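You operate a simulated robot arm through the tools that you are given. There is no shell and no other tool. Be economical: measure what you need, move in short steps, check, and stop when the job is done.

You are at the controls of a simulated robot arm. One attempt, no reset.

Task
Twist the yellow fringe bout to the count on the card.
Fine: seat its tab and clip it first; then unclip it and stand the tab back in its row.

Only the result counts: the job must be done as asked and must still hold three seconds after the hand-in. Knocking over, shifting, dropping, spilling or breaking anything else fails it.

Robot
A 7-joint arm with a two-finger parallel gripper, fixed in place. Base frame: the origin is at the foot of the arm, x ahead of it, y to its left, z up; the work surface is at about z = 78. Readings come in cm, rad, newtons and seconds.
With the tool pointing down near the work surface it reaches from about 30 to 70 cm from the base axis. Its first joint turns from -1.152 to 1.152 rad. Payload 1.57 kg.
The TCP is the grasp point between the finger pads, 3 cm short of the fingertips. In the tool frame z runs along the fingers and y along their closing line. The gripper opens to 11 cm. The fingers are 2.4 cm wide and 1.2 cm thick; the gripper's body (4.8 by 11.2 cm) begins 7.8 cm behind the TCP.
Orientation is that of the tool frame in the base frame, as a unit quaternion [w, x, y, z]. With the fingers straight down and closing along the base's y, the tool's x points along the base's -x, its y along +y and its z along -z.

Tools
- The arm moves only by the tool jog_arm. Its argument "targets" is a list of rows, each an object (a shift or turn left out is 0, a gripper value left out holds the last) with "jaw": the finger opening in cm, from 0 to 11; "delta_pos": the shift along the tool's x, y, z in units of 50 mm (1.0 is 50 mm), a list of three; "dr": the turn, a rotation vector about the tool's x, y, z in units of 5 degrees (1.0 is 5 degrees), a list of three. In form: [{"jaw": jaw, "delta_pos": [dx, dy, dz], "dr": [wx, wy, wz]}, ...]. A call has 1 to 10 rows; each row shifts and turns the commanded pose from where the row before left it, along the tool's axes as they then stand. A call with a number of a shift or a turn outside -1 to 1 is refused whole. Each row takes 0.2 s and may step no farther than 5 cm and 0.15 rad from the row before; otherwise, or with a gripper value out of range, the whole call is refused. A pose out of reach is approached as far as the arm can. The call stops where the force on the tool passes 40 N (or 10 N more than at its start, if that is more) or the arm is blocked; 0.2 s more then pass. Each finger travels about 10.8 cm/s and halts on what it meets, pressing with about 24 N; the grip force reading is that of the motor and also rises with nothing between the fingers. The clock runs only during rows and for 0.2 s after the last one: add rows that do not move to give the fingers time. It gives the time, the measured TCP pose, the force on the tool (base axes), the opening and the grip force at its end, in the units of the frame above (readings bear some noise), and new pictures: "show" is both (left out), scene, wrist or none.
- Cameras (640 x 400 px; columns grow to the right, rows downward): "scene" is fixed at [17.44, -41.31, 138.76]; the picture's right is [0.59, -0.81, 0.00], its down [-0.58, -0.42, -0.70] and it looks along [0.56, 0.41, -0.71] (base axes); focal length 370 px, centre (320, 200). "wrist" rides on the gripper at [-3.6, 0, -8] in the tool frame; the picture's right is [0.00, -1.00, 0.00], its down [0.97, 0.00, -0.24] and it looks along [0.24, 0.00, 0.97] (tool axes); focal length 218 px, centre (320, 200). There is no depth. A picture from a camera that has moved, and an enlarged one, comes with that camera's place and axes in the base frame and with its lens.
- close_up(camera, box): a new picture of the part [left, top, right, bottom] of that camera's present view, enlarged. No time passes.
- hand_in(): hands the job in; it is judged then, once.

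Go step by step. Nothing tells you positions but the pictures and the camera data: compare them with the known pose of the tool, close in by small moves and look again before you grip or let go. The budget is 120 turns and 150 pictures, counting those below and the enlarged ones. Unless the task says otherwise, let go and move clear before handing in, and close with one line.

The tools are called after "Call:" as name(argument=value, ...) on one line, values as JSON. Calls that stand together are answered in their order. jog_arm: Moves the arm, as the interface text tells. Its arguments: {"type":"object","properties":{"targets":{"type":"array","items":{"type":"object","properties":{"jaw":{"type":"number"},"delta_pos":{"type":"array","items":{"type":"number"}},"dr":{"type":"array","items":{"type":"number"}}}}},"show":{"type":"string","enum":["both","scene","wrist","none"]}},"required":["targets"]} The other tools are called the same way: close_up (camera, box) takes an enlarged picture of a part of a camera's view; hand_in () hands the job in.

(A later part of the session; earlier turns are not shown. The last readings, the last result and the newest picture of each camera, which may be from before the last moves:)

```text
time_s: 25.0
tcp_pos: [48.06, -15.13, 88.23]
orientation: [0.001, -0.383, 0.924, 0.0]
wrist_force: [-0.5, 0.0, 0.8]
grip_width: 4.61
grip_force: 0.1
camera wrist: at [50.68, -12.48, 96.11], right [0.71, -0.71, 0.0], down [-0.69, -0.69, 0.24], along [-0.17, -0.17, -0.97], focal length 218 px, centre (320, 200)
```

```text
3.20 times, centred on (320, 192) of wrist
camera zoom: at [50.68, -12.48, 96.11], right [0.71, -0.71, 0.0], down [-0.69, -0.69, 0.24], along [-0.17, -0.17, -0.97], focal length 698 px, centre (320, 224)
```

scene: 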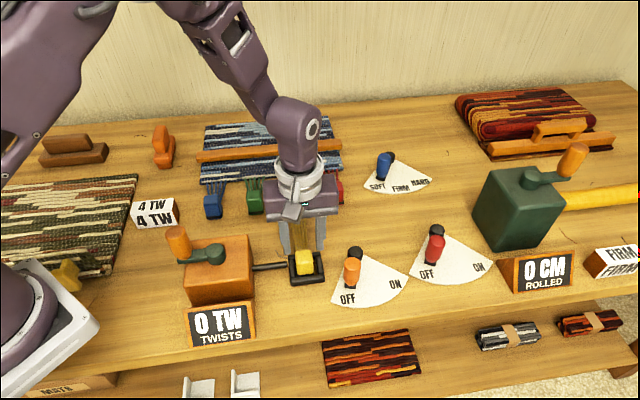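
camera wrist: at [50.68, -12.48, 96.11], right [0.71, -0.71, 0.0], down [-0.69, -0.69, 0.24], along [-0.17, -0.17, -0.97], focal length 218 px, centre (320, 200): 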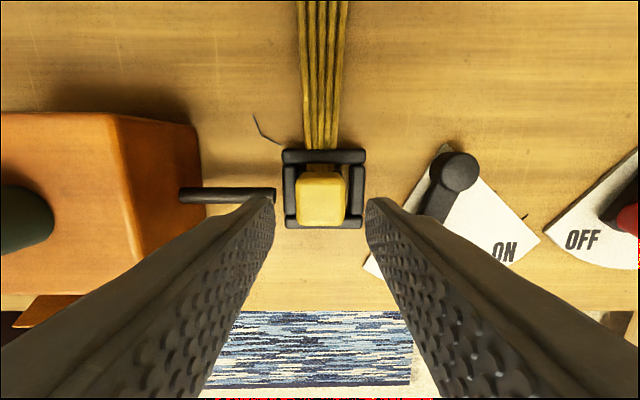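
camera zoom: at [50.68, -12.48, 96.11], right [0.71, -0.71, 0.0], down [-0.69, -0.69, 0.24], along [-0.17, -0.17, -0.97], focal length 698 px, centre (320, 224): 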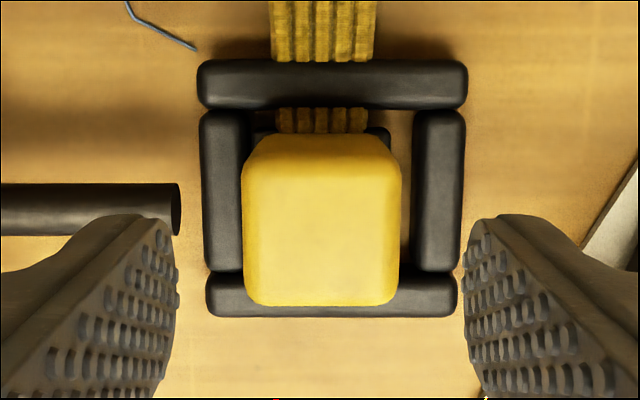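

The tab stands seated in the frame. Next the orange clip lever: knob at about e1=52.8, e2=19.0 along the layout axes, top z≈84.8. I raise and move above it.

Call:
jog_arm(targets=[{"delta_pos": [0, 0, -0.9], "jaw": 6}, {"delta_pos": [0.4, -0.8, 0]}, {"delta_pos": [0.4, -0.76, 0]}, {"delta_pos": [0, 0, 0]}, {"delta_pos": [0, 0, 0]}])

Call:
close_up(camera="scene", box=[280, 210, 440, 310])

```text
time_s: 26.2
tcp_pos: [50.94, -23.75, 92.69]
orientation: [0.0, -0.383, 0.924, 0.0]
wrist_force: [-0.5, -0.6, -0.2]
grip_width: 6.01
grip_force: 0.0
camera wrist: at [53.42, -21.13, 100.68], right [0.71, -0.71, 0.0], down [-0.69, -0.69, 0.24], along [-0.17, -0.17, -0.97], focal length 218 px, centre (320, 200)
```

scene: 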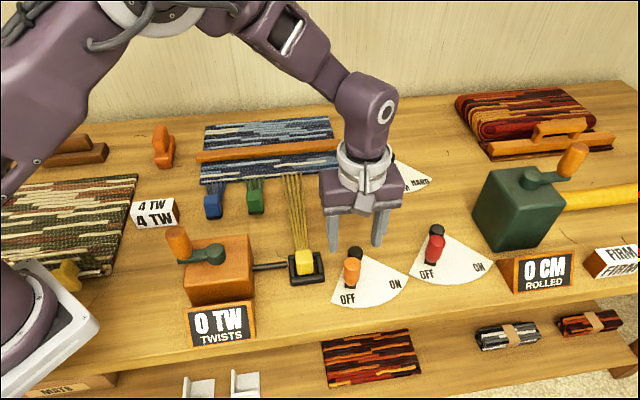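
wrist: 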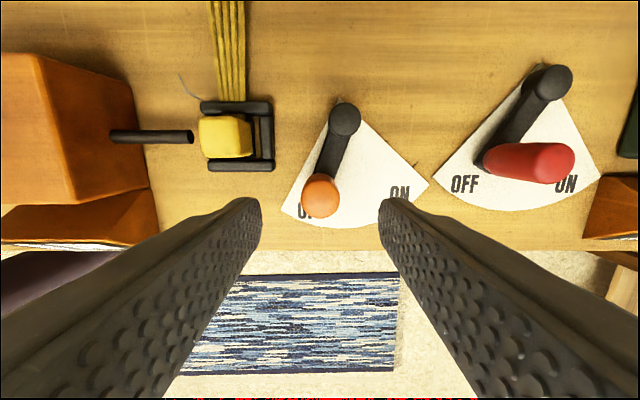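

```text
4.00 times, centred on (360, 260) of scene
camera zoom: at [17.44, -41.31, 138.76], right [0.59, -0.81, 0.0], down [-0.58, -0.42, -0.7], along [0.56, 0.41, -0.71], focal length 1478 px, centre (160, -40)
```

zoom: 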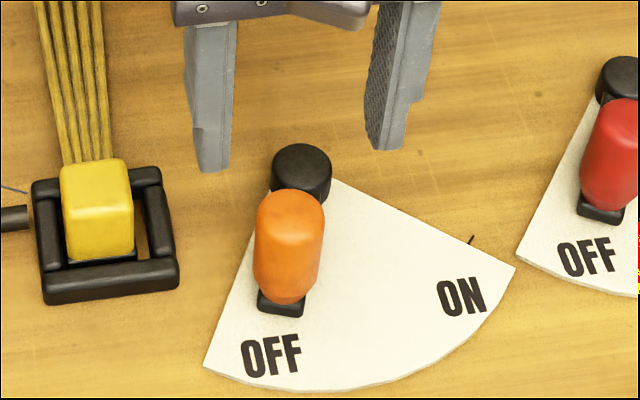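

The knob is centred between the fingers. I descend around it, cage it loosely, then swing it along its arc toward ON.

Call:
jog_arm(targets=[{"delta_pos": [0, -0.01, 0.6], "jaw": 5.2}, {"delta_pos": [0, 0, 0.6]}, {"delta_pos": [0, 0, 0.5]}, {"delta_pos": [0, 0, 0]}, {"jaw": 3.5}, {"jaw": 3.5}])

Call:
close_up(camera="scene", box=[280, 210, 440, 310])

```text
time_s: 27.6
tcp_pos: [50.8, -23.67, 83.95]
orientation: [0.0, -0.382, 0.924, 0.0]
wrist_force: [-0.8, 0.0, 0.4]
grip_width: 3.51
grip_force: 0.0
camera wrist: at [53.3, -21.12, 91.99], right [0.71, -0.71, 0.0], down [-0.69, -0.69, 0.24], along [-0.17, -0.17, -0.97], focal length 218 px, centre (320, 200)
```

scene: 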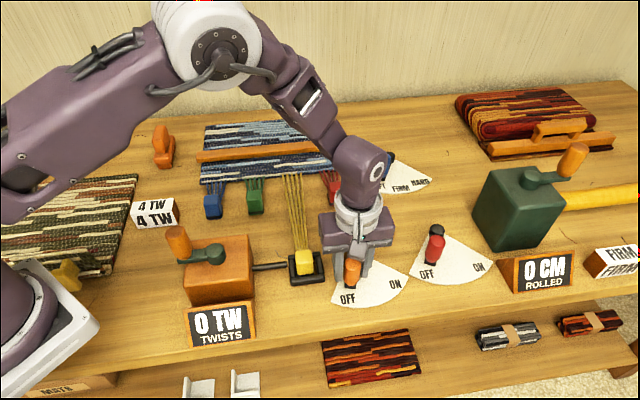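
wrist: 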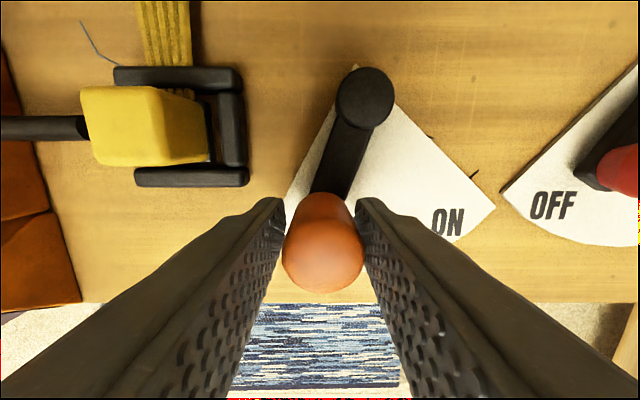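

```text
4.00 times, centred on (360, 260) of scene
camera zoom: at [17.44, -41.31, 138.76], right [0.59, -0.81, 0.0], down [-0.58, -0.42, -0.7], along [0.56, 0.41, -0.71], focal length 1478 px, centre (160, -40)
```

zoom: 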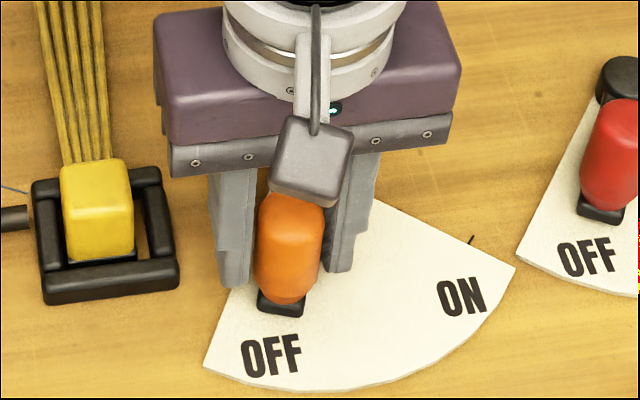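

Call:
jog_arm(targets=[{"delta_pos": [0.08, -0.2, 0]}, {"delta_pos": [0.02, -0.22, 0]}, {"delta_pos": [-0.02, -0.22, 0]}, {"delta_pos": [-0.06, -0.22, 0]}, {"delta_pos": [-0.094, -0.21, 0]}, {"delta_pos": [-0.126, -0.19, 0]}, {"delta_pos": [-0.04, -0.06, 0]}, {"delta_pos": [0, 0, 0]}])

Call:
close_up(camera="scene", box=[280, 210, 440, 310])

```text
time_s: 29.4
tcp_pos: [56.29, -27.57, 84.19]
orientation: [0.0, -0.383, 0.924, 0.0]
wrist_force: [-0.2, 0.5, -0.3]
grip_width: 3.51
grip_force: 0.1
camera wrist: at [58.91, -24.82, 92.05], right [0.71, -0.71, 0.0], down [-0.69, -0.69, 0.24], along [-0.17, -0.17, -0.97], focal length 218 px, centre (320, 200)
```

scene: 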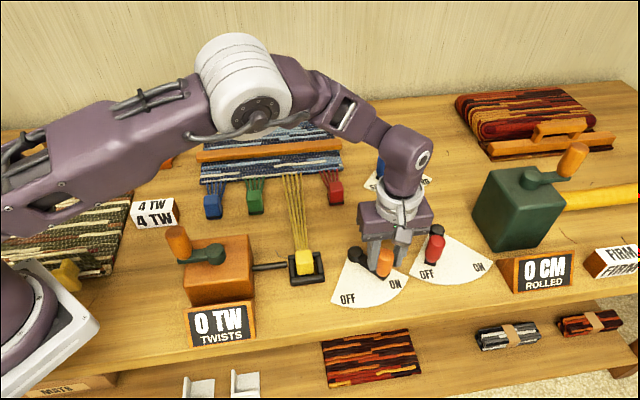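
wrist: 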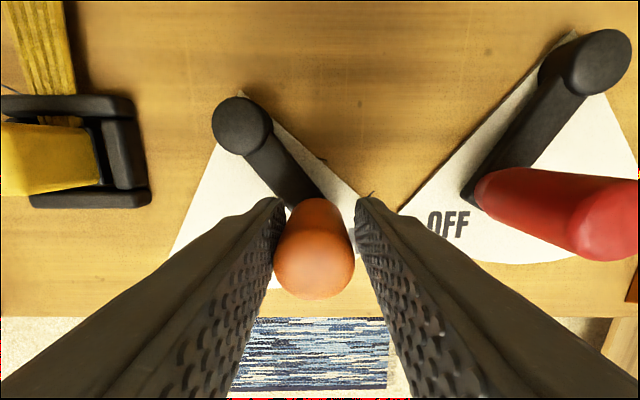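

```text
4.00 times, centred on (360, 260) of scene
camera zoom: at [17.44, -41.31, 138.76], right [0.59, -0.81, 0.0], down [-0.58, -0.42, -0.7], along [0.56, 0.41, -0.71], focal length 1478 px, centre (160, -40)
```

zoom: 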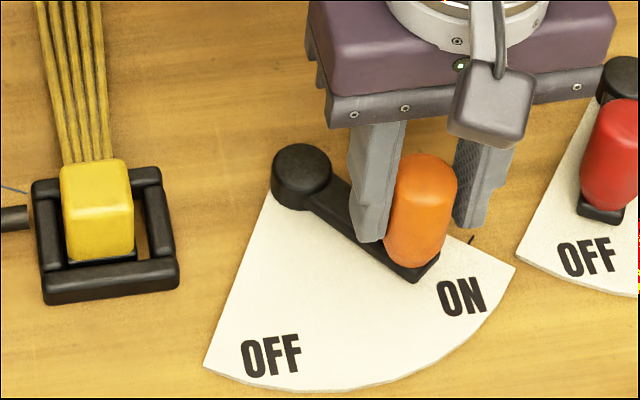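

The lever points at ON. I nudge a little further to feel for its stop.

Call:
jog_arm(targets=[{"delta_pos": [-0.05, -0.06, 0]}, {"delta_pos": [0, 0, 0]}], show="none")

Call:
close_up(camera="scene", box=[280, 210, 440, 310])

```text
time_s: 30.0
tcp_pos: [56.82, -27.47, 84.23]
orientation: [0.001, -0.382, 0.924, 0.0]
wrist_force: [-0.8, 1.2, -0.6]
grip_width: 3.61
grip_force: 1.1
```

```text
4.00 times, centred on (360, 260) of scene
camera zoom: at [17.44, -41.31, 138.76], right [0.59, -0.81, 0.0], down [-0.58, -0.42, -0.7], along [0.56, 0.41, -0.71], focal length 1478 px, centre (160, -40)
```

zoom: 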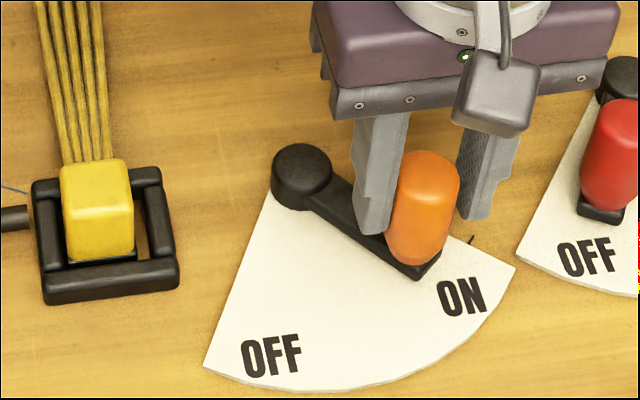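

The lever is at its stop on ON. I release it, lift and travel to above the crank handle (about base x=34, y=-0.5, top z≈93.7).

Call:
jog_arm(targets=[{"jaw": 5}, {"jaw": 5}, {"delta_pos": [0, 0, -0.5]}, {"delta_pos": [0, 0, -0.9]}, {"delta_pos": [0, 0, -0.9]}, {"delta_pos": [0, 0, -0.9]}, {"delta_pos": [0, 0, 0]}], show="scene")

Call:
jog_arm(targets=[{"delta_pos": [-0.1, 0.9, 0]}, {"delta_pos": [-0.1, 0.9, 0]}, {"delta_pos": [-0.1, 0.9, 0]}, {"delta_pos": [-0.1, 0.9, 0]}, {"delta_pos": [-0.1, 0.9, 0]}, {"delta_pos": [-0.1, 0.9, 0], "jaw": 7}, {"delta_pos": [0, 0.9, 0]}, {"delta_pos": [0, 0.6, 0]}, {"delta_pos": [0, 0, 0]}, {"delta_pos": [0, 0, 0]}])

Call:
close_up(camera="scene", box=[140, 190, 300, 290])

```text
time_s: 31.6
tcp_pos: [56.72, -27.71, 100.35]
orientation: [0.0, -0.382, 0.924, -0.001]
wrist_force: [-0.1, -0.6, 0.1]
grip_width: 5.03
grip_force: 0.0
```

scene: 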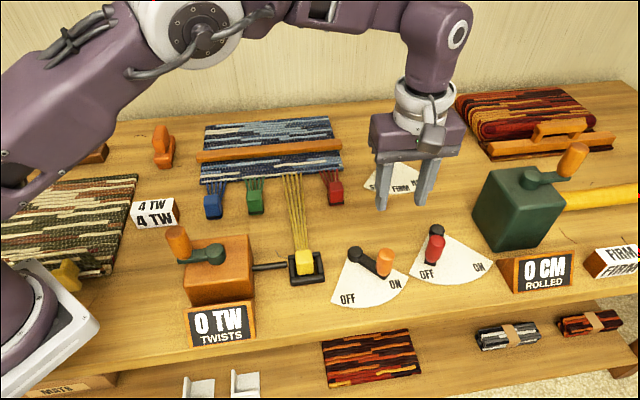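

```text
time_s: 33.8
tcp_pos: [34.62, -1.0, 99.92]
orientation: [-0.001, -0.383, 0.924, 0.001]
wrist_force: [0.0, -0.3, -0.7]
grip_width: 6.98
grip_force: 0.0
camera wrist: at [37.14, 1.6, 107.82], right [0.71, -0.71, 0.0], down [-0.69, -0.69, 0.24], along [-0.17, -0.17, -0.97], focal length 218 px, centre (320, 200)
```

scene: 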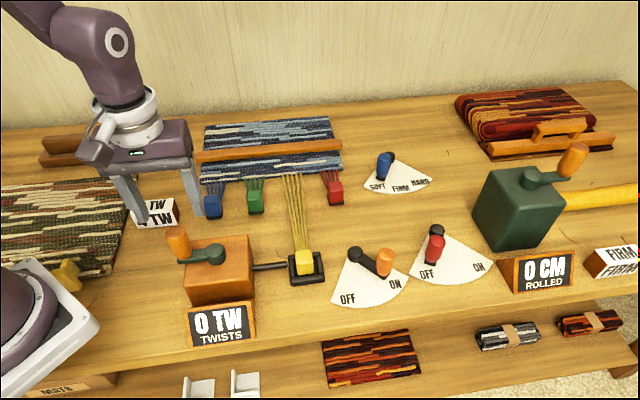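
wrist: 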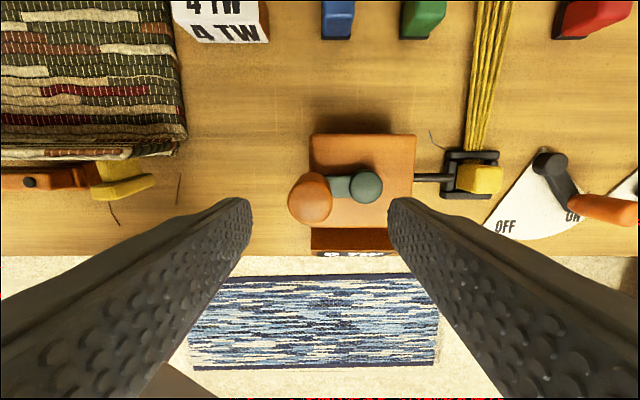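

```text
4.00 times, centred on (220, 240) of scene
camera zoom: at [17.44, -41.31, 138.76], right [0.59, -0.81, 0.0], down [-0.58, -0.42, -0.7], along [0.56, 0.41, -0.71], focal length 1478 px, centre (720, 40)
```

zoom: 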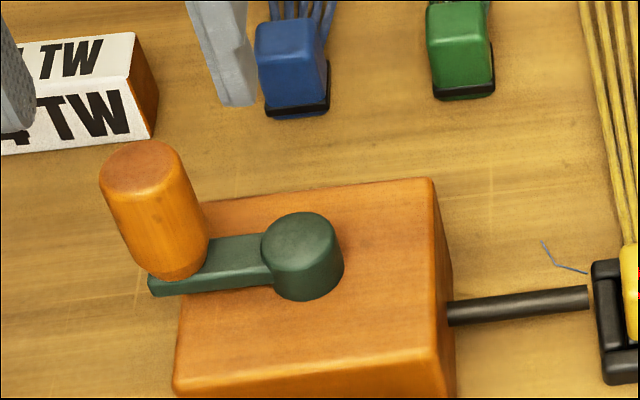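

Call:
jog_arm(targets=[{"delta_pos": [-0.062, 0.146, 0.3]}, {"delta_pos": [0, 0, 0.8]}, {"delta_pos": [0, 0, 0.76]}, {"delta_pos": [0, 0, 0]}, {"delta_pos": [0, 0, 0]}])

Call:
close_up(camera="scene", box=[140, 190, 300, 290])

```text
time_s: 35.0
tcp_pos: [34.11, -0.07, 90.89]
orientation: [0.0, -0.383, 0.924, 0.0]
wrist_force: [0.0, 0.8, -0.6]
grip_width: 6.98
grip_force: 0.1
camera wrist: at [36.71, 2.53, 98.76], right [0.71, -0.71, 0.0], down [-0.69, -0.69, 0.24], along [-0.17, -0.17, -0.97], focal length 218 px, centre (320, 200)
```

scene: 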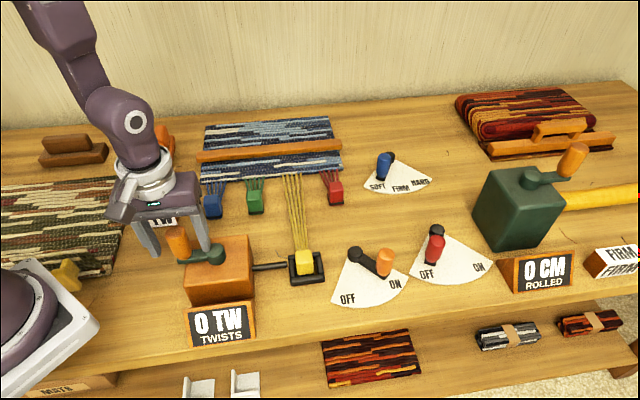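
wrist: 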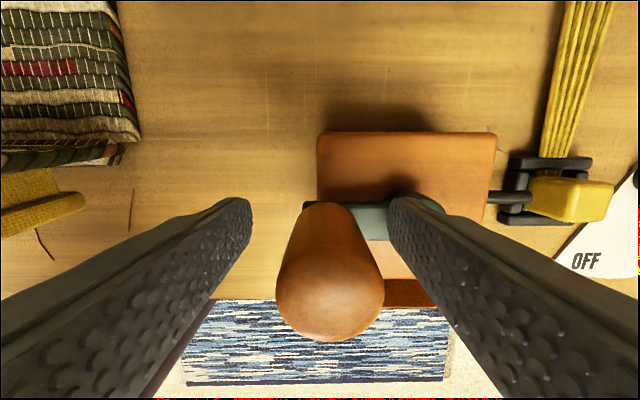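

```text
4.00 times, centred on (220, 240) of scene
camera zoom: at [17.44, -41.31, 138.76], right [0.59, -0.81, 0.0], down [-0.58, -0.42, -0.7], along [0.56, 0.41, -0.71], focal length 1478 px, centre (720, 40)
```

zoom: 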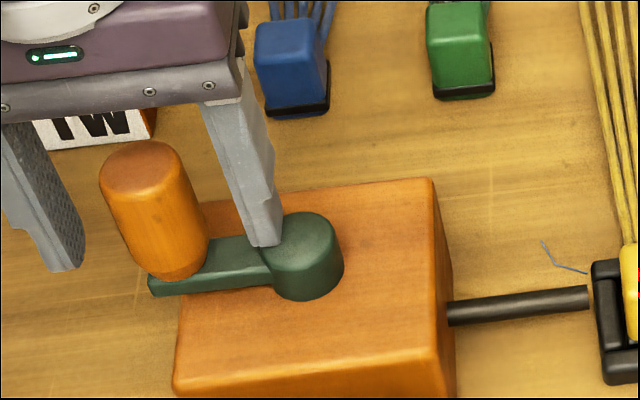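

Call:
jog_arm(targets=[{"delta_pos": [0.0, -0.055, 0.04]}, {"delta_pos": [0, 0, 0]}, {"jaw": 2}, {"jaw": 2}, {"jaw": 2}, {"jaw": 2}])

Call:
close_up(camera="scene", box=[140, 190, 300, 290])

```text
time_s: 36.4
tcp_pos: [34.34, -0.29, 90.77]
orientation: [0.0, -0.382, 0.924, -0.001]
wrist_force: [-6.7, 5.2, -5.7]
grip_width: 3.14
grip_force: 40.3
camera wrist: at [36.88, 2.29, 98.62], right [0.71, -0.71, 0.0], down [-0.69, -0.69, 0.24], along [-0.17, -0.17, -0.97], focal length 218 px, centre (320, 200)
```

scene: 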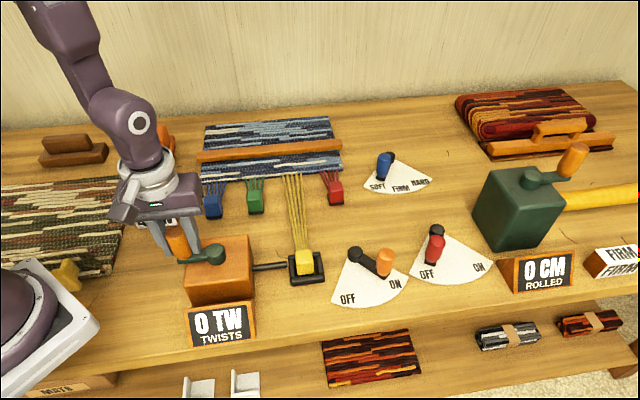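
wrist: 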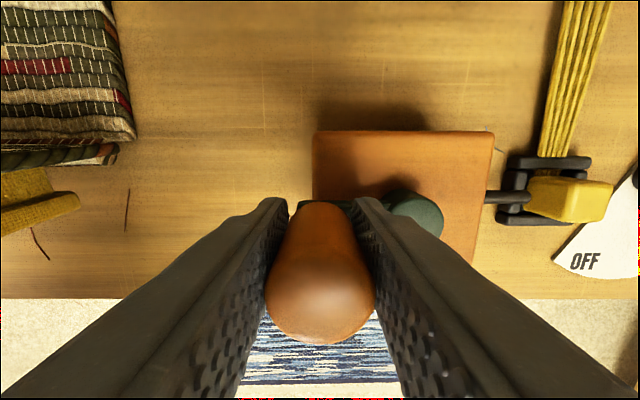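

```text
4.00 times, centred on (220, 240) of scene
camera zoom: at [17.42, -41.29, 138.76], right [0.59, -0.81, 0.0], down [-0.58, -0.42, -0.7], along [0.56, 0.41, -0.71], focal length 1478 px, centre (720, 40)
```

zoom: 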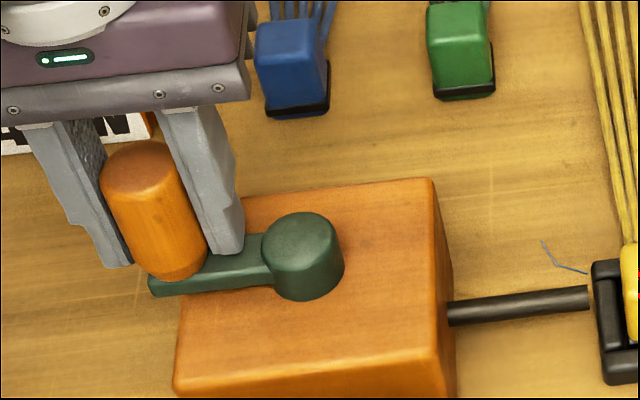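

The handle is gripped (3.1 cm). I test a clockwise arc of 60° about the hub, watching the force and the counter.

Call:
jog_arm(targets=[{"delta_pos": [-0.352, -0.062, 0]}, {"delta_pos": [-0.31, -0.179, 0]}, {"delta_pos": [-0.23, -0.274, 0]}, {"delta_pos": [0, 0, 0]}])

Call:
close_up(camera="scene", box=[140, 190, 340, 315])

```text
time_s: 37.4
tcp_pos: [39.25, 0.91, 90.67]
orientation: [0.001, -0.382, 0.924, 0.0]
wrist_force: [4.6, 9.6, -5.4]
grip_width: 3.19
grip_force: 40.6
camera wrist: at [41.86, 3.53, 98.61], right [0.71, -0.71, 0.0], down [-0.69, -0.69, 0.24], along [-0.17, -0.17, -0.97], focal length 218 px, centre (320, 200)
```

scene: 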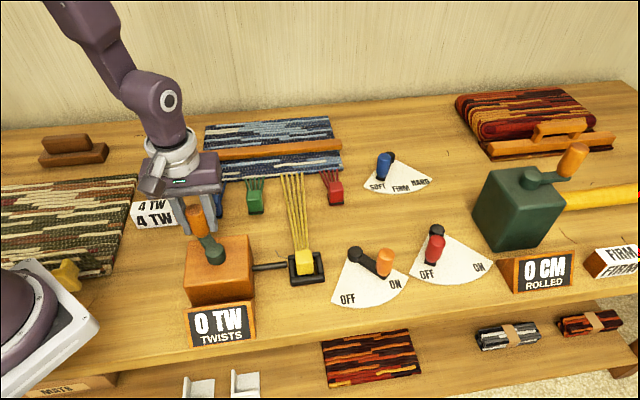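
wrist: 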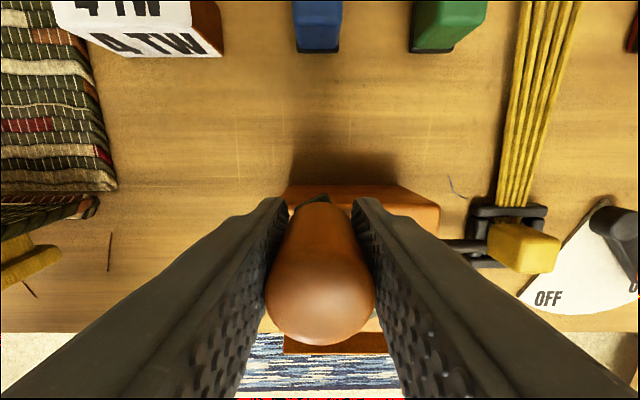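

```text
3.20 times, centred on (240, 252) of scene
camera zoom: at [17.46, -41.29, 138.76], right [0.59, -0.81, 0.0], down [-0.58, -0.42, -0.7], along [0.56, 0.41, -0.71], focal length 1182 px, centre (576, 32)
```

zoom: 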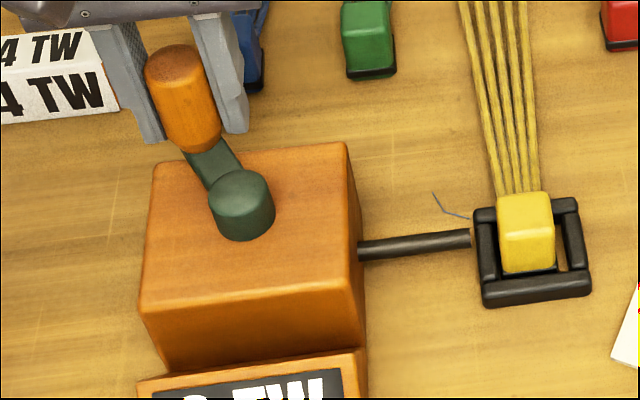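

Turning smoothly with low force. I carry on round the circle.

Call:
jog_arm(targets=[{"delta_pos": [-0.122, -0.336, 0]}, {"delta_pos": [0, -0.358, 0]}, {"delta_pos": [0.122, -0.336, 0]}, {"delta_pos": [0.23, -0.274, 0]}, {"delta_pos": [0.31, -0.179, 0]}, {"delta_pos": [0.352, -0.062, 0]}, {"delta_pos": [0, 0, 0]}], show="scene")

```text
time_s: 38.8
tcp_pos: [41.86, -6.83, 90.79]
orientation: [-0.002, -0.383, 0.924, 0.002]
wrist_force: [-6.8, 4.7, 12.0]
grip_width: 3.19
grip_force: 40.5
stopped in row 6: the force on the tool passed its limit (the readings are from after the stop); the commanded pose is now the measured one
```

scene: 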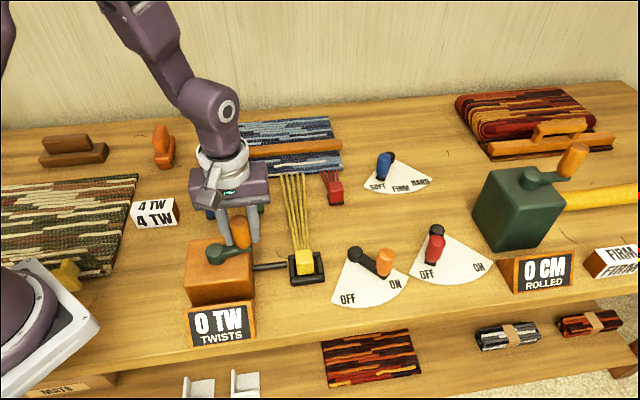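

The force limit tripped because my radius was slightly large; a refit gives hub e=(29.5, 24.0) with R=5.0. I continue with the corrected circle.

Call:
jog_arm(targets=[{"delta_pos": [0.347, 0.01, 0]}, {"delta_pos": [0.323, 0.128, 0]}, {"delta_pos": [0.26, 0.231, 0]}, {"delta_pos": [0.165, 0.305, 0]}, {"delta_pos": [0.051, 0.344, 0]}, {"delta_pos": [0, 0, 0]}], show="scene")

```text
time_s: 40.2
tcp_pos: [34.1, -7.3, 90.77]
orientation: [-0.002, -0.382, 0.924, 0.001]
wrist_force: [-10.3, -7.1, 32.4]
grip_width: 3.2
grip_force: 39.9
```

scene: 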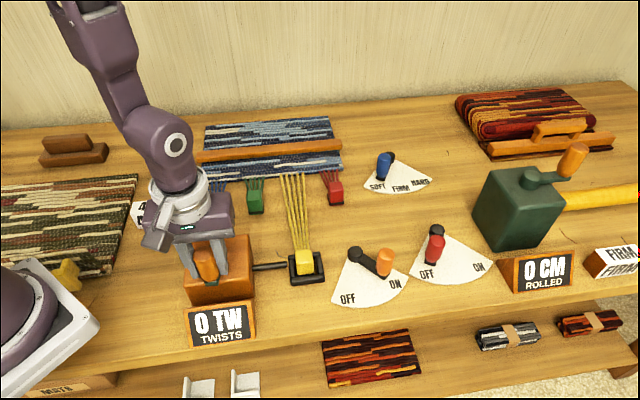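

Call:
jog_arm(targets=[{"delta_pos": [0, 0, -0.05]}, {"delta_pos": [-0.07, 0.34, 0]}, {"delta_pos": [-0.182, 0.296, 0]}, {"delta_pos": [-0.272, 0.216, 0]}, {"delta_pos": [-0.33, 0.11, 0]}, {"delta_pos": [0, 0, 0]}], show="scene")

Call:
close_up(camera="scene", box=[140, 210, 340, 335])

```text
time_s: 41.6
tcp_pos: [33.86, -0.79, 90.76]
orientation: [0.0, -0.383, 0.924, 0.0]
wrist_force: [-2.1, 4.5, 35.5]
grip_width: 3.19
grip_force: 40.5
```

scene: 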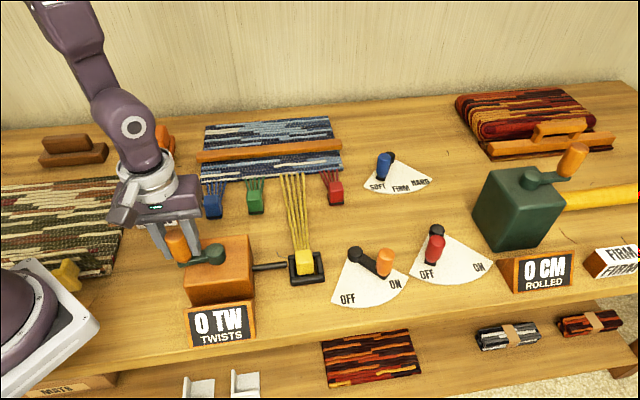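

```text
3.20 times, centred on (240, 272) of scene
camera zoom: at [17.4, -41.31, 138.76], right [0.59, -0.81, 0.0], down [-0.58, -0.42, -0.7], along [0.56, 0.41, -0.71], focal length 1182 px, centre (576, -32)
```

zoom: 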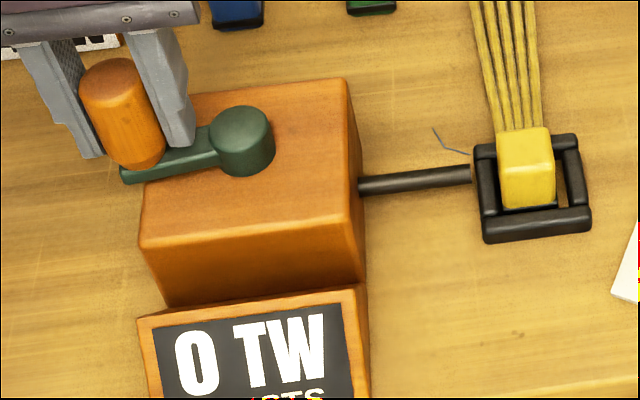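

Call:
jog_arm(targets=[{"delta_pos": [0, 0, -0.05]}, {"delta_pos": [-0.347, -0.01, 0]}, {"delta_pos": [-0.323, -0.128, 0]}, {"delta_pos": [-0.26, -0.231, 0]}, {"delta_pos": [0, 0, 0]}], show="scene")

```text
time_s: 42.8
tcp_pos: [38.61, 1.09, 91.41]
orientation: [0.0, -0.384, 0.924, 0.001]
wrist_force: [5.8, 25.6, 22.6]
grip_width: 3.17
grip_force: 40.5
```

scene: 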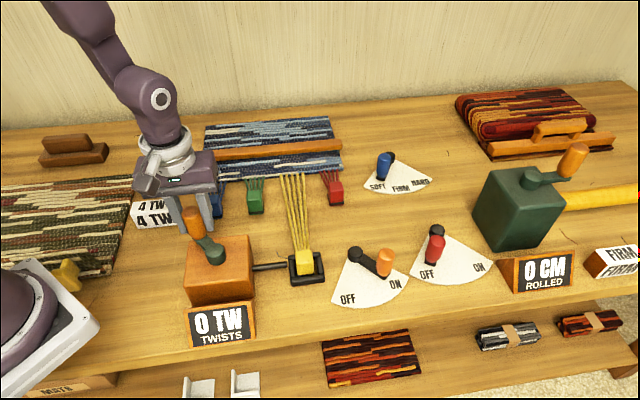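

Still 0 after more than a full clockwise turn, so I will try the other way. First I relax the grip to clear the built-up stress.

Call:
jog_arm(targets=[{"jaw": 4.5}, {"jaw": 4.5}, {"delta_pos": [0, 0, 0]}], show="wrist")

Call:
close_up(camera="scene", box=[260, 220, 420, 320])

```text
time_s: 43.6
tcp_pos: [38.57, 0.98, 91.24]
orientation: [0.0, -0.382, 0.924, 0.001]
wrist_force: [-0.8, 0.5, -0.3]
grip_width: 4.5
grip_force: 0.1
camera wrist: at [41.14, 3.55, 99.17], right [0.71, -0.71, 0.0], down [-0.69, -0.69, 0.24], along [-0.17, -0.17, -0.97], focal length 218 px, centre (320, 200)
```

wrist: 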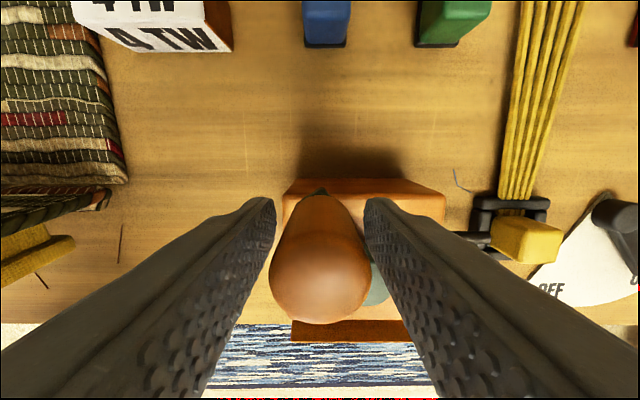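

```text
4.00 times, centred on (340, 270) of scene
camera zoom: at [17.44, -41.31, 138.76], right [0.59, -0.81, 0.0], down [-0.58, -0.42, -0.7], along [0.56, 0.41, -0.71], focal length 1478 px, centre (240, -80)
```

zoom: 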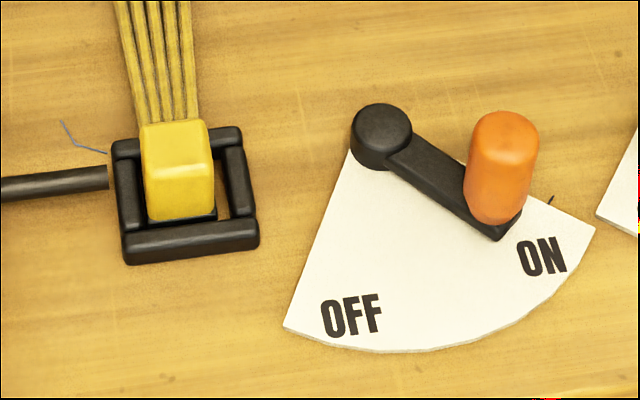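

Call:
jog_arm(targets=[{"jaw": 2}, {"jaw": 2}, {"delta_pos": [0.25, 0.241, 0]}, {"delta_pos": [0.317, 0.141, 0]}, {"delta_pos": [0.346, 0.024, 0]}, {"delta_pos": [0.334, -0.096, 0]}, {"delta_pos": [0.281, -0.204, 0]}, {"delta_pos": [0.194, -0.288, 0]}, {"delta_pos": [0.084, -0.337, 0]}, {"delta_pos": [-0.036, -0.345, 0]}], show="scene")

```text
time_s: 45.8
tcp_pos: [35.29, -8.36, 91.3]
orientation: [-0.002, -0.383, 0.924, 0.001]
wrist_force: [-2.6, -3.6, -18.2]
grip_width: 3.15
grip_force: 40.3
```

scene: 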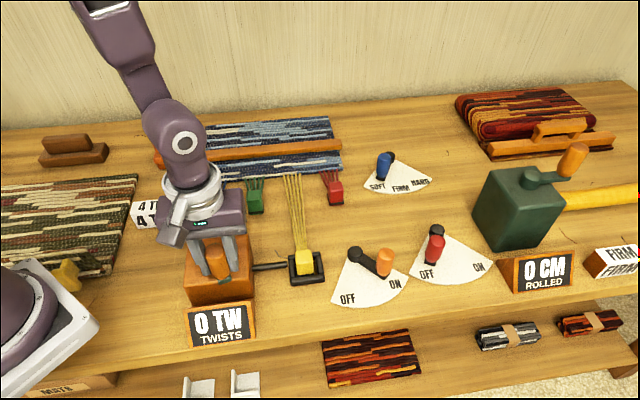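

Low side force; I continue counter-clockwise through the rest of the turn.

Call:
jog_arm(targets=[{"delta_pos": [-0.152, -0.312, 0]}, {"delta_pos": [-0.25, -0.241, 0]}, {"delta_pos": [-0.317, -0.141, 0]}, {"delta_pos": [-0.346, -0.024, 0]}, {"delta_pos": [-0.334, 0.096, 0]}, {"delta_pos": [-0.281, 0.204, 0]}, {"delta_pos": [-0.194, 0.288, 0]}, {"delta_pos": [-0.084, 0.337, 0]}, {"delta_pos": [0.036, 0.345, 0]}, {"delta_pos": [0.152, 0.312, 0]}], show="scene")

```text
time_s: 48.0
tcp_pos: [38.52, 1.57, 91.38]
orientation: [0.001, -0.384, 0.923, 0.002]
wrist_force: [0.9, 0.3, -2.6]
grip_width: 3.14
grip_force: 29.4
```

scene: 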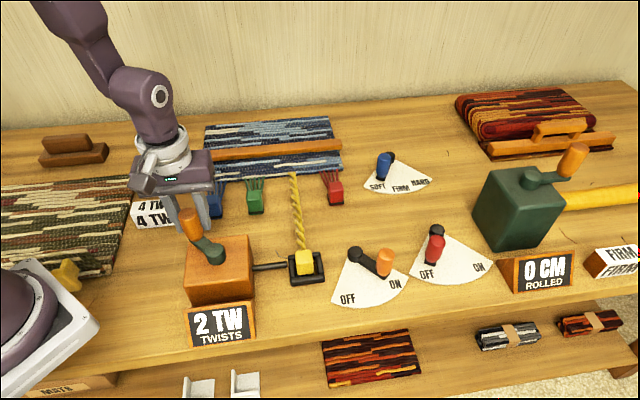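

Counter-clockwise counts: 2 TW after one turn, and the fringe is twisting. I relax and check the pose before the second turn.

Call:
jog_arm(targets=[{"jaw": 4.5}, {"jaw": 4.5}, {"delta_pos": [0, 0, 0]}], show="wrist")

Call:
close_up(camera="scene", box=[140, 190, 340, 315])

```text
time_s: 48.8
tcp_pos: [38.36, 1.38, 91.34]
orientation: [-0.002, -0.382, 0.924, 0.001]
wrist_force: [-0.3, 0.4, -0.2]
grip_width: 4.51
grip_force: 0.1
camera wrist: at [41.0, 4.01, 99.29], right [0.71, -0.71, 0.0], down [-0.69, -0.69, 0.24], along [-0.17, -0.17, -0.97], focal length 218 px, centre (320, 200)
```

wrist: 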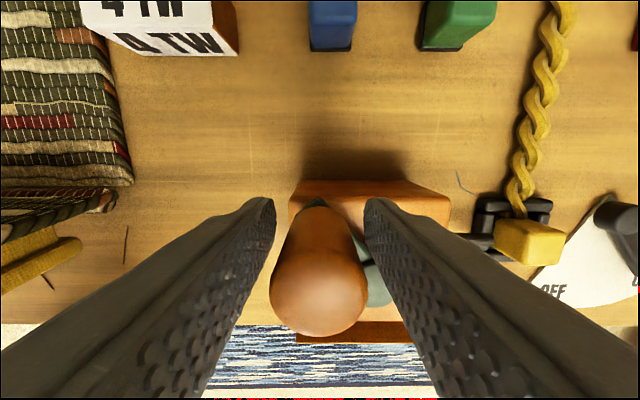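

```text
3.20 times, centred on (240, 252) of scene
camera zoom: at [17.44, -41.31, 138.76], right [0.59, -0.81, 0.0], down [-0.58, -0.42, -0.7], along [0.56, 0.41, -0.71], focal length 1182 px, centre (576, 32)
```

zoom: 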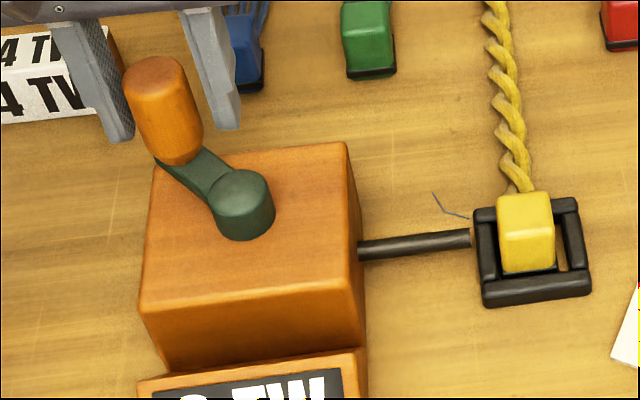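

The handle slid about 5 mm between the pads; I recentre, regrip and do the second turn, watching the count.

Call:
jog_arm(targets=[{"delta_pos": [0.1, 0.01, 0]}, {"delta_pos": [0, 0, 0]}, {"jaw": 2}, {"jaw": 2}, {"delta_pos": [0.281, 0.204, 0]}, {"delta_pos": [0.334, 0.096, 0]}, {"delta_pos": [0.346, -0.024, 0]}, {"delta_pos": [0.317, -0.141, 0]}, {"delta_pos": [0.25, -0.241, 0]}, {"delta_pos": [0.152, -0.312, 0]}], show="scene")

```text
time_s: 50.0
tcp_pos: [36.06, 0.72, 91.38]
orientation: [-0.001, -0.385, 0.923, 0.0]
wrist_force: [-3.6, 10.5, 9.0]
grip_width: 3.12
grip_force: 39.6
stopped in row 6: the force on the tool passed its limit (the readings are from after the stop); the commanded pose is now the measured one
```

scene: 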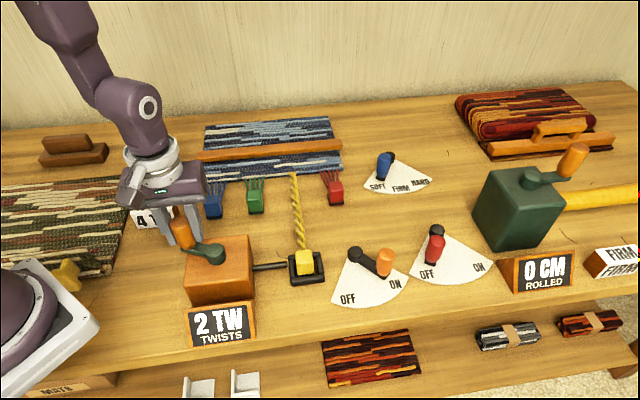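

Call:
jog_arm(targets=[{"delta_pos": [0.337, 0.084, 0]}, {"delta_pos": [0.345, -0.036, 0]}, {"delta_pos": [0.312, -0.152, 0]}, {"delta_pos": [0.241, -0.25, 0]}, {"delta_pos": [0, 0, 0]}], show="wrist")

Call:
close_up(camera="scene", box=[140, 210, 340, 335])

```text
time_s: 51.2
tcp_pos: [32.87, -5.13, 91.24]
orientation: [0.0, -0.384, 0.923, 0.001]
wrist_force: [-17.9, -5.6, 27.6]
grip_width: 3.03
grip_force: 39.7
camera wrist: at [35.56, -2.45, 99.19], right [0.71, -0.7, 0.0], down [-0.68, -0.69, 0.24], along [-0.17, -0.17, -0.97], focal length 218 px, centre (320, 200)
```

wrist: 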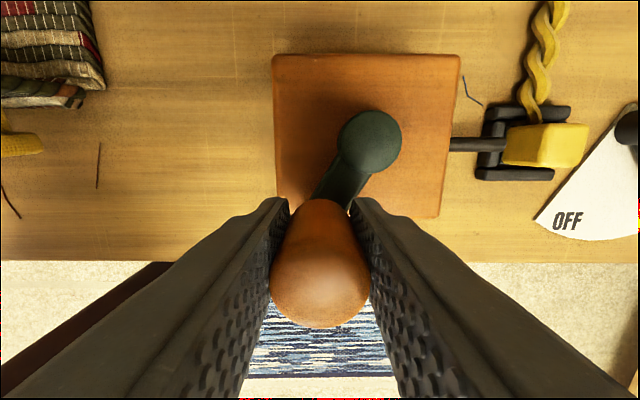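

```text
3.20 times, centred on (240, 272) of scene
camera zoom: at [17.36, -41.32, 138.77], right [0.59, -0.81, 0.0], down [-0.58, -0.42, -0.7], along [0.56, 0.41, -0.71], focal length 1182 px, centre (576, -32)
```

zoom: 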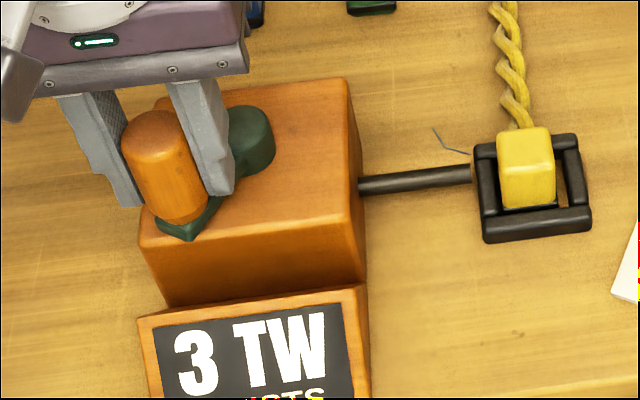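

3 TW now. From here I go in 20° steps and look at the counter each time.

Call:
jog_arm(targets=[{"delta_pos": [0.149, -0.326, -0.02]}, {"delta_pos": [0, 0, 0]}], show="scene")

```text
time_s: 51.9
tcp_pos: [33.69, -6.69, 91.32]
orientation: [0.0, -0.385, 0.923, 0.001]
wrist_force: [-0.5, -0.5, -30.9]
grip_width: 3.06
grip_force: 39.1
```

scene: 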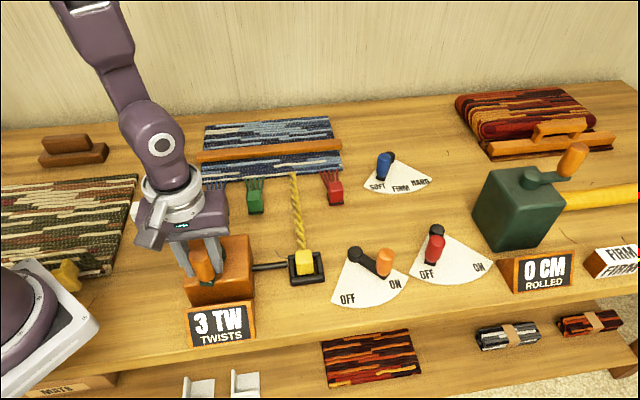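

Call:
jog_arm(targets=[{"delta_pos": [0, -0.347, 0.01]}, {"delta_pos": [0, 0, 0]}], show="scene")

```text
time_s: 52.5
tcp_pos: [34.94, -7.93, 91.24]
orientation: [-0.001, -0.384, 0.923, 0.002]
wrist_force: [-1.7, -3.2, -23.5]
grip_width: 3.01
grip_force: 39.6
```

scene: 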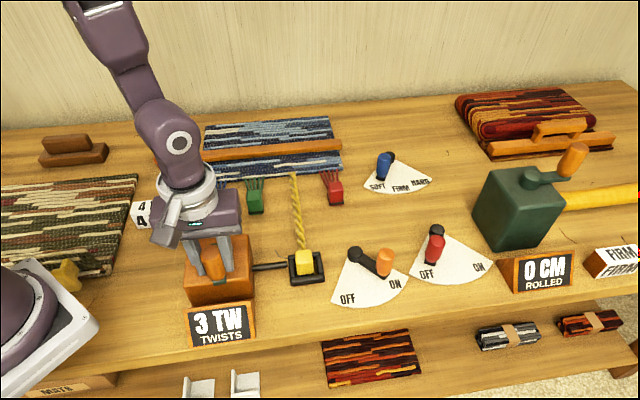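

Call:
jog_arm(targets=[{"delta_pos": [-0.119, -0.326, 0]}, {"delta_pos": [0, 0, 0]}], show="scene")

```text
time_s: 53.0
tcp_pos: [36.43, -8.69, 91.26]
orientation: [0.001, -0.384, 0.923, 0.001]
wrist_force: [-1.4, -1.1, 25.6]
grip_width: 3.05
grip_force: 39.7
```

scene: 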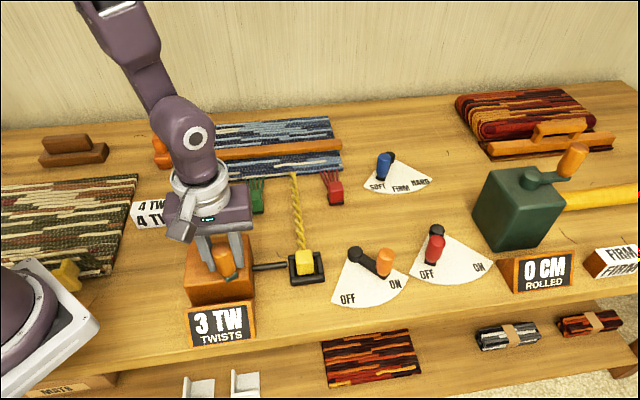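

Call:
jog_arm(targets=[{"delta_pos": [-0.223, -0.266, 0]}, {"delta_pos": [0, 0, 0]}], show="scene")

```text
time_s: 53.6
tcp_pos: [38.15, -8.82, 91.23]
orientation: [0.0, -0.385, 0.923, 0.001]
wrist_force: [1.3, -13.4, 30.3]
grip_width: 3.04
grip_force: 39.7
```

scene: 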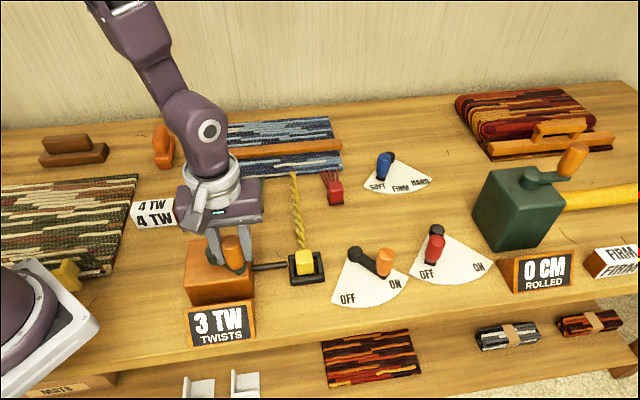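

Call:
jog_arm(targets=[{"delta_pos": [-0.301, -0.174, 0]}, {"delta_pos": [0, 0, 0]}], show="scene")

```text
time_s: 54.2
tcp_pos: [39.69, -8.48, 91.09]
orientation: [0.001, -0.385, 0.923, 0.0]
wrist_force: [6.5, -15.6, 34.5]
grip_width: 3.03
grip_force: 39.2
```

scene: 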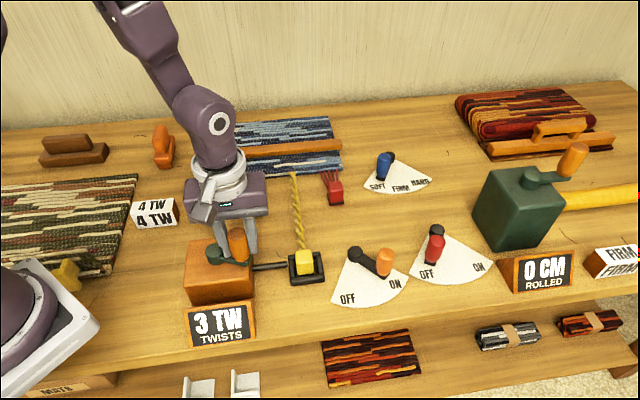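

Call:
jog_arm(targets=[{"delta_pos": [0, -0.02, -0.02]}, {"delta_pos": [-0.342, -0.06, 0]}, {"delta_pos": [0, 0, 0]}], show="scene")

```text
time_s: 55.0
tcp_pos: [41.36, -7.38, 91.17]
orientation: [0.0, -0.385, 0.923, 0.003]
wrist_force: [17.1, -17.6, -26.4]
grip_width: 3.04
grip_force: 39.4
```

scene: 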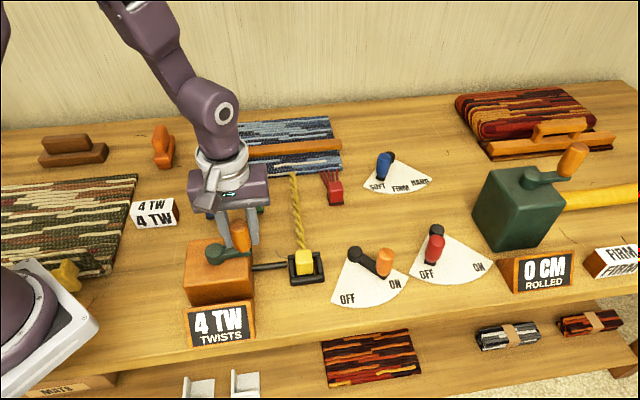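

4 TW matches the card. I add about 15° for margin, check, then let go.

Call:
jog_arm(targets=[{"delta_pos": [-0.13, -0.01, 0.01]}, {"delta_pos": [-0.12, 0.02, 0]}, {"delta_pos": [0, 0, 0]}, {"jaw": 5.5}, {"jaw": 5.5}, {"delta_pos": [0, 0, 0]}], show="both")

```text
time_s: 56.5
tcp_pos: [42.05, -6.6, 91.25]
orientation: [-0.002, -0.386, 0.923, 0.002]
wrist_force: [-0.3, -0.5, -0.2]
grip_width: 5.5
grip_force: 0.0
camera wrist: at [44.67, -3.88, 99.14], right [0.71, -0.7, 0.0], down [-0.68, -0.69, 0.24], along [-0.17, -0.17, -0.97], focal length 218 px, centre (320, 200)
```

scene: 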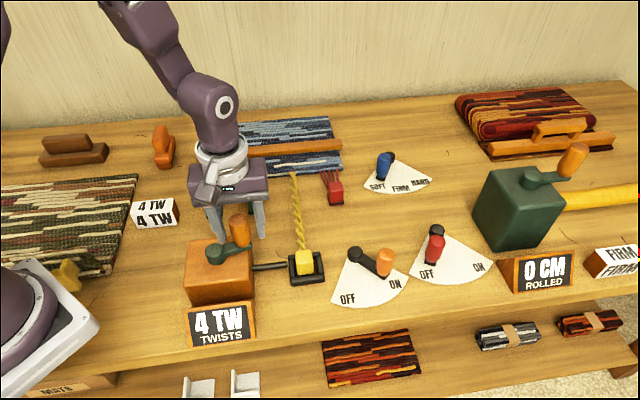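
wrist: 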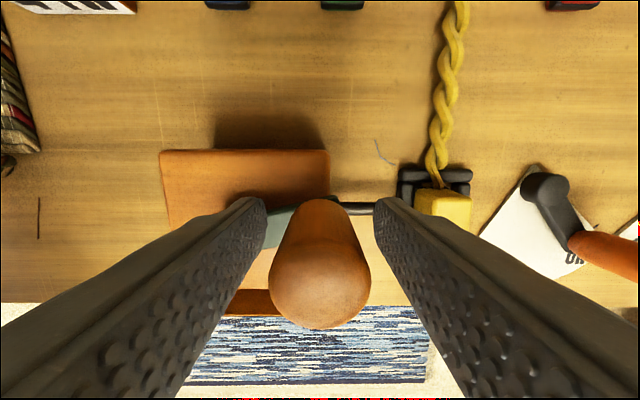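

Count holds at 4. I lift off the handle and go back to the clip lever's knob.

Call:
jog_arm(targets=[{"delta_pos": [0, 0, -0.9]}, {"delta_pos": [0, 0, -0.9]}, {"delta_pos": [0.2, -0.9, 0]}, {"delta_pos": [0.2, -0.9, 0]}, {"delta_pos": [0.2, -0.9, 0]}, {"delta_pos": [0.2, -0.9, 0]}, {"delta_pos": [0.08, -0.9, 0]}, {"delta_pos": [0, -0.5, 0]}, {"delta_pos": [0, 0, 0.7]}, {"delta_pos": [0, 0, 0]}])

```text
time_s: 58.6
tcp_pos: [57.01, -27.2, 96.57]
orientation: [-0.001, -0.384, 0.923, 0.002]
wrist_force: [-0.1, -0.1, 0.2]
grip_width: 5.5
grip_force: 0.1
camera wrist: at [59.49, -24.63, 104.49], right [0.71, -0.7, 0.0], down [-0.68, -0.69, 0.24], along [-0.17, -0.17, -0.97], focal length 218 px, centre (320, 200)
```

scene: 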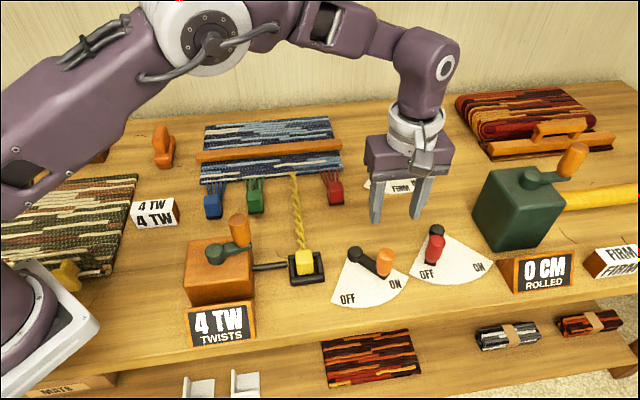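
wrist: 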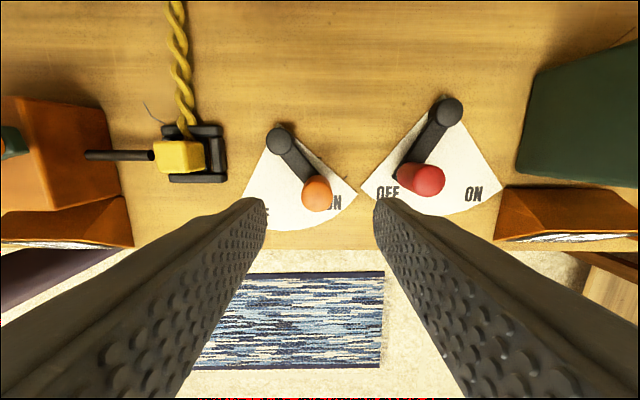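

Call:
jog_arm(targets=[{"delta_pos": [0.12, 0.056, 0.5]}, {"delta_pos": [0, 0, 0.7]}, {"delta_pos": [0, 0, 0.7]}, {"delta_pos": [0, 0, 0.6]}, {"delta_pos": [0, 0, 0]}, {"jaw": 3.5}, {"jaw": 3.5}], show="wrist")

Call:
close_up(camera="scene", box=[280, 210, 440, 310])

```text
time_s: 60.2
tcp_pos: [56.05, -27.43, 84.49]
orientation: [0.0, -0.385, 0.923, 0.001]
wrist_force: [0.4, 0.1, -0.2]
grip_width: 3.52
grip_force: 0.0
camera wrist: at [58.7, -24.78, 92.33], right [0.71, -0.7, 0.0], down [-0.68, -0.69, 0.24], along [-0.17, -0.17, -0.97], focal length 218 px, centre (320, 200)
```

wrist: 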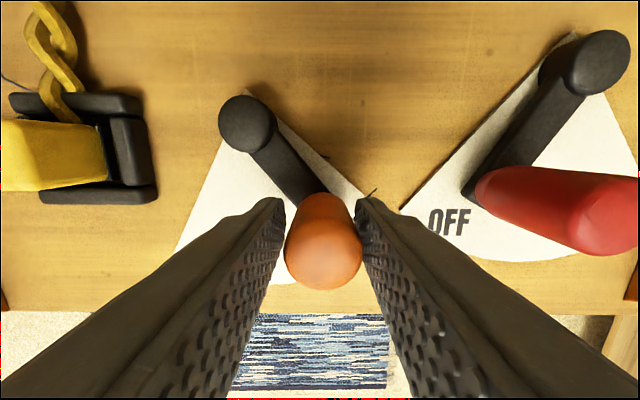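

```text
4.00 times, centred on (360, 260) of scene
camera zoom: at [17.44, -41.31, 138.76], right [0.59, -0.81, 0.0], down [-0.58, -0.42, -0.7], along [0.56, 0.41, -0.71], focal length 1478 px, centre (160, -40)
```

zoom: 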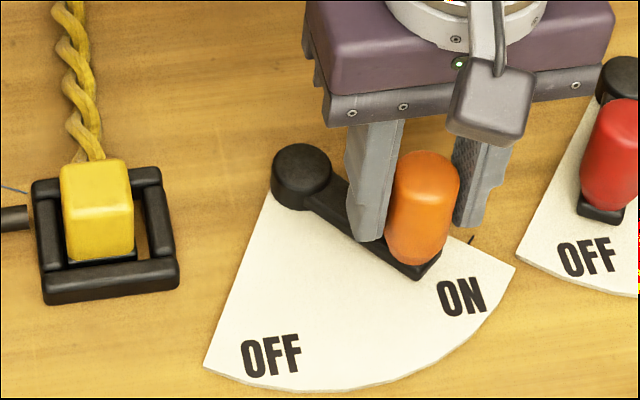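

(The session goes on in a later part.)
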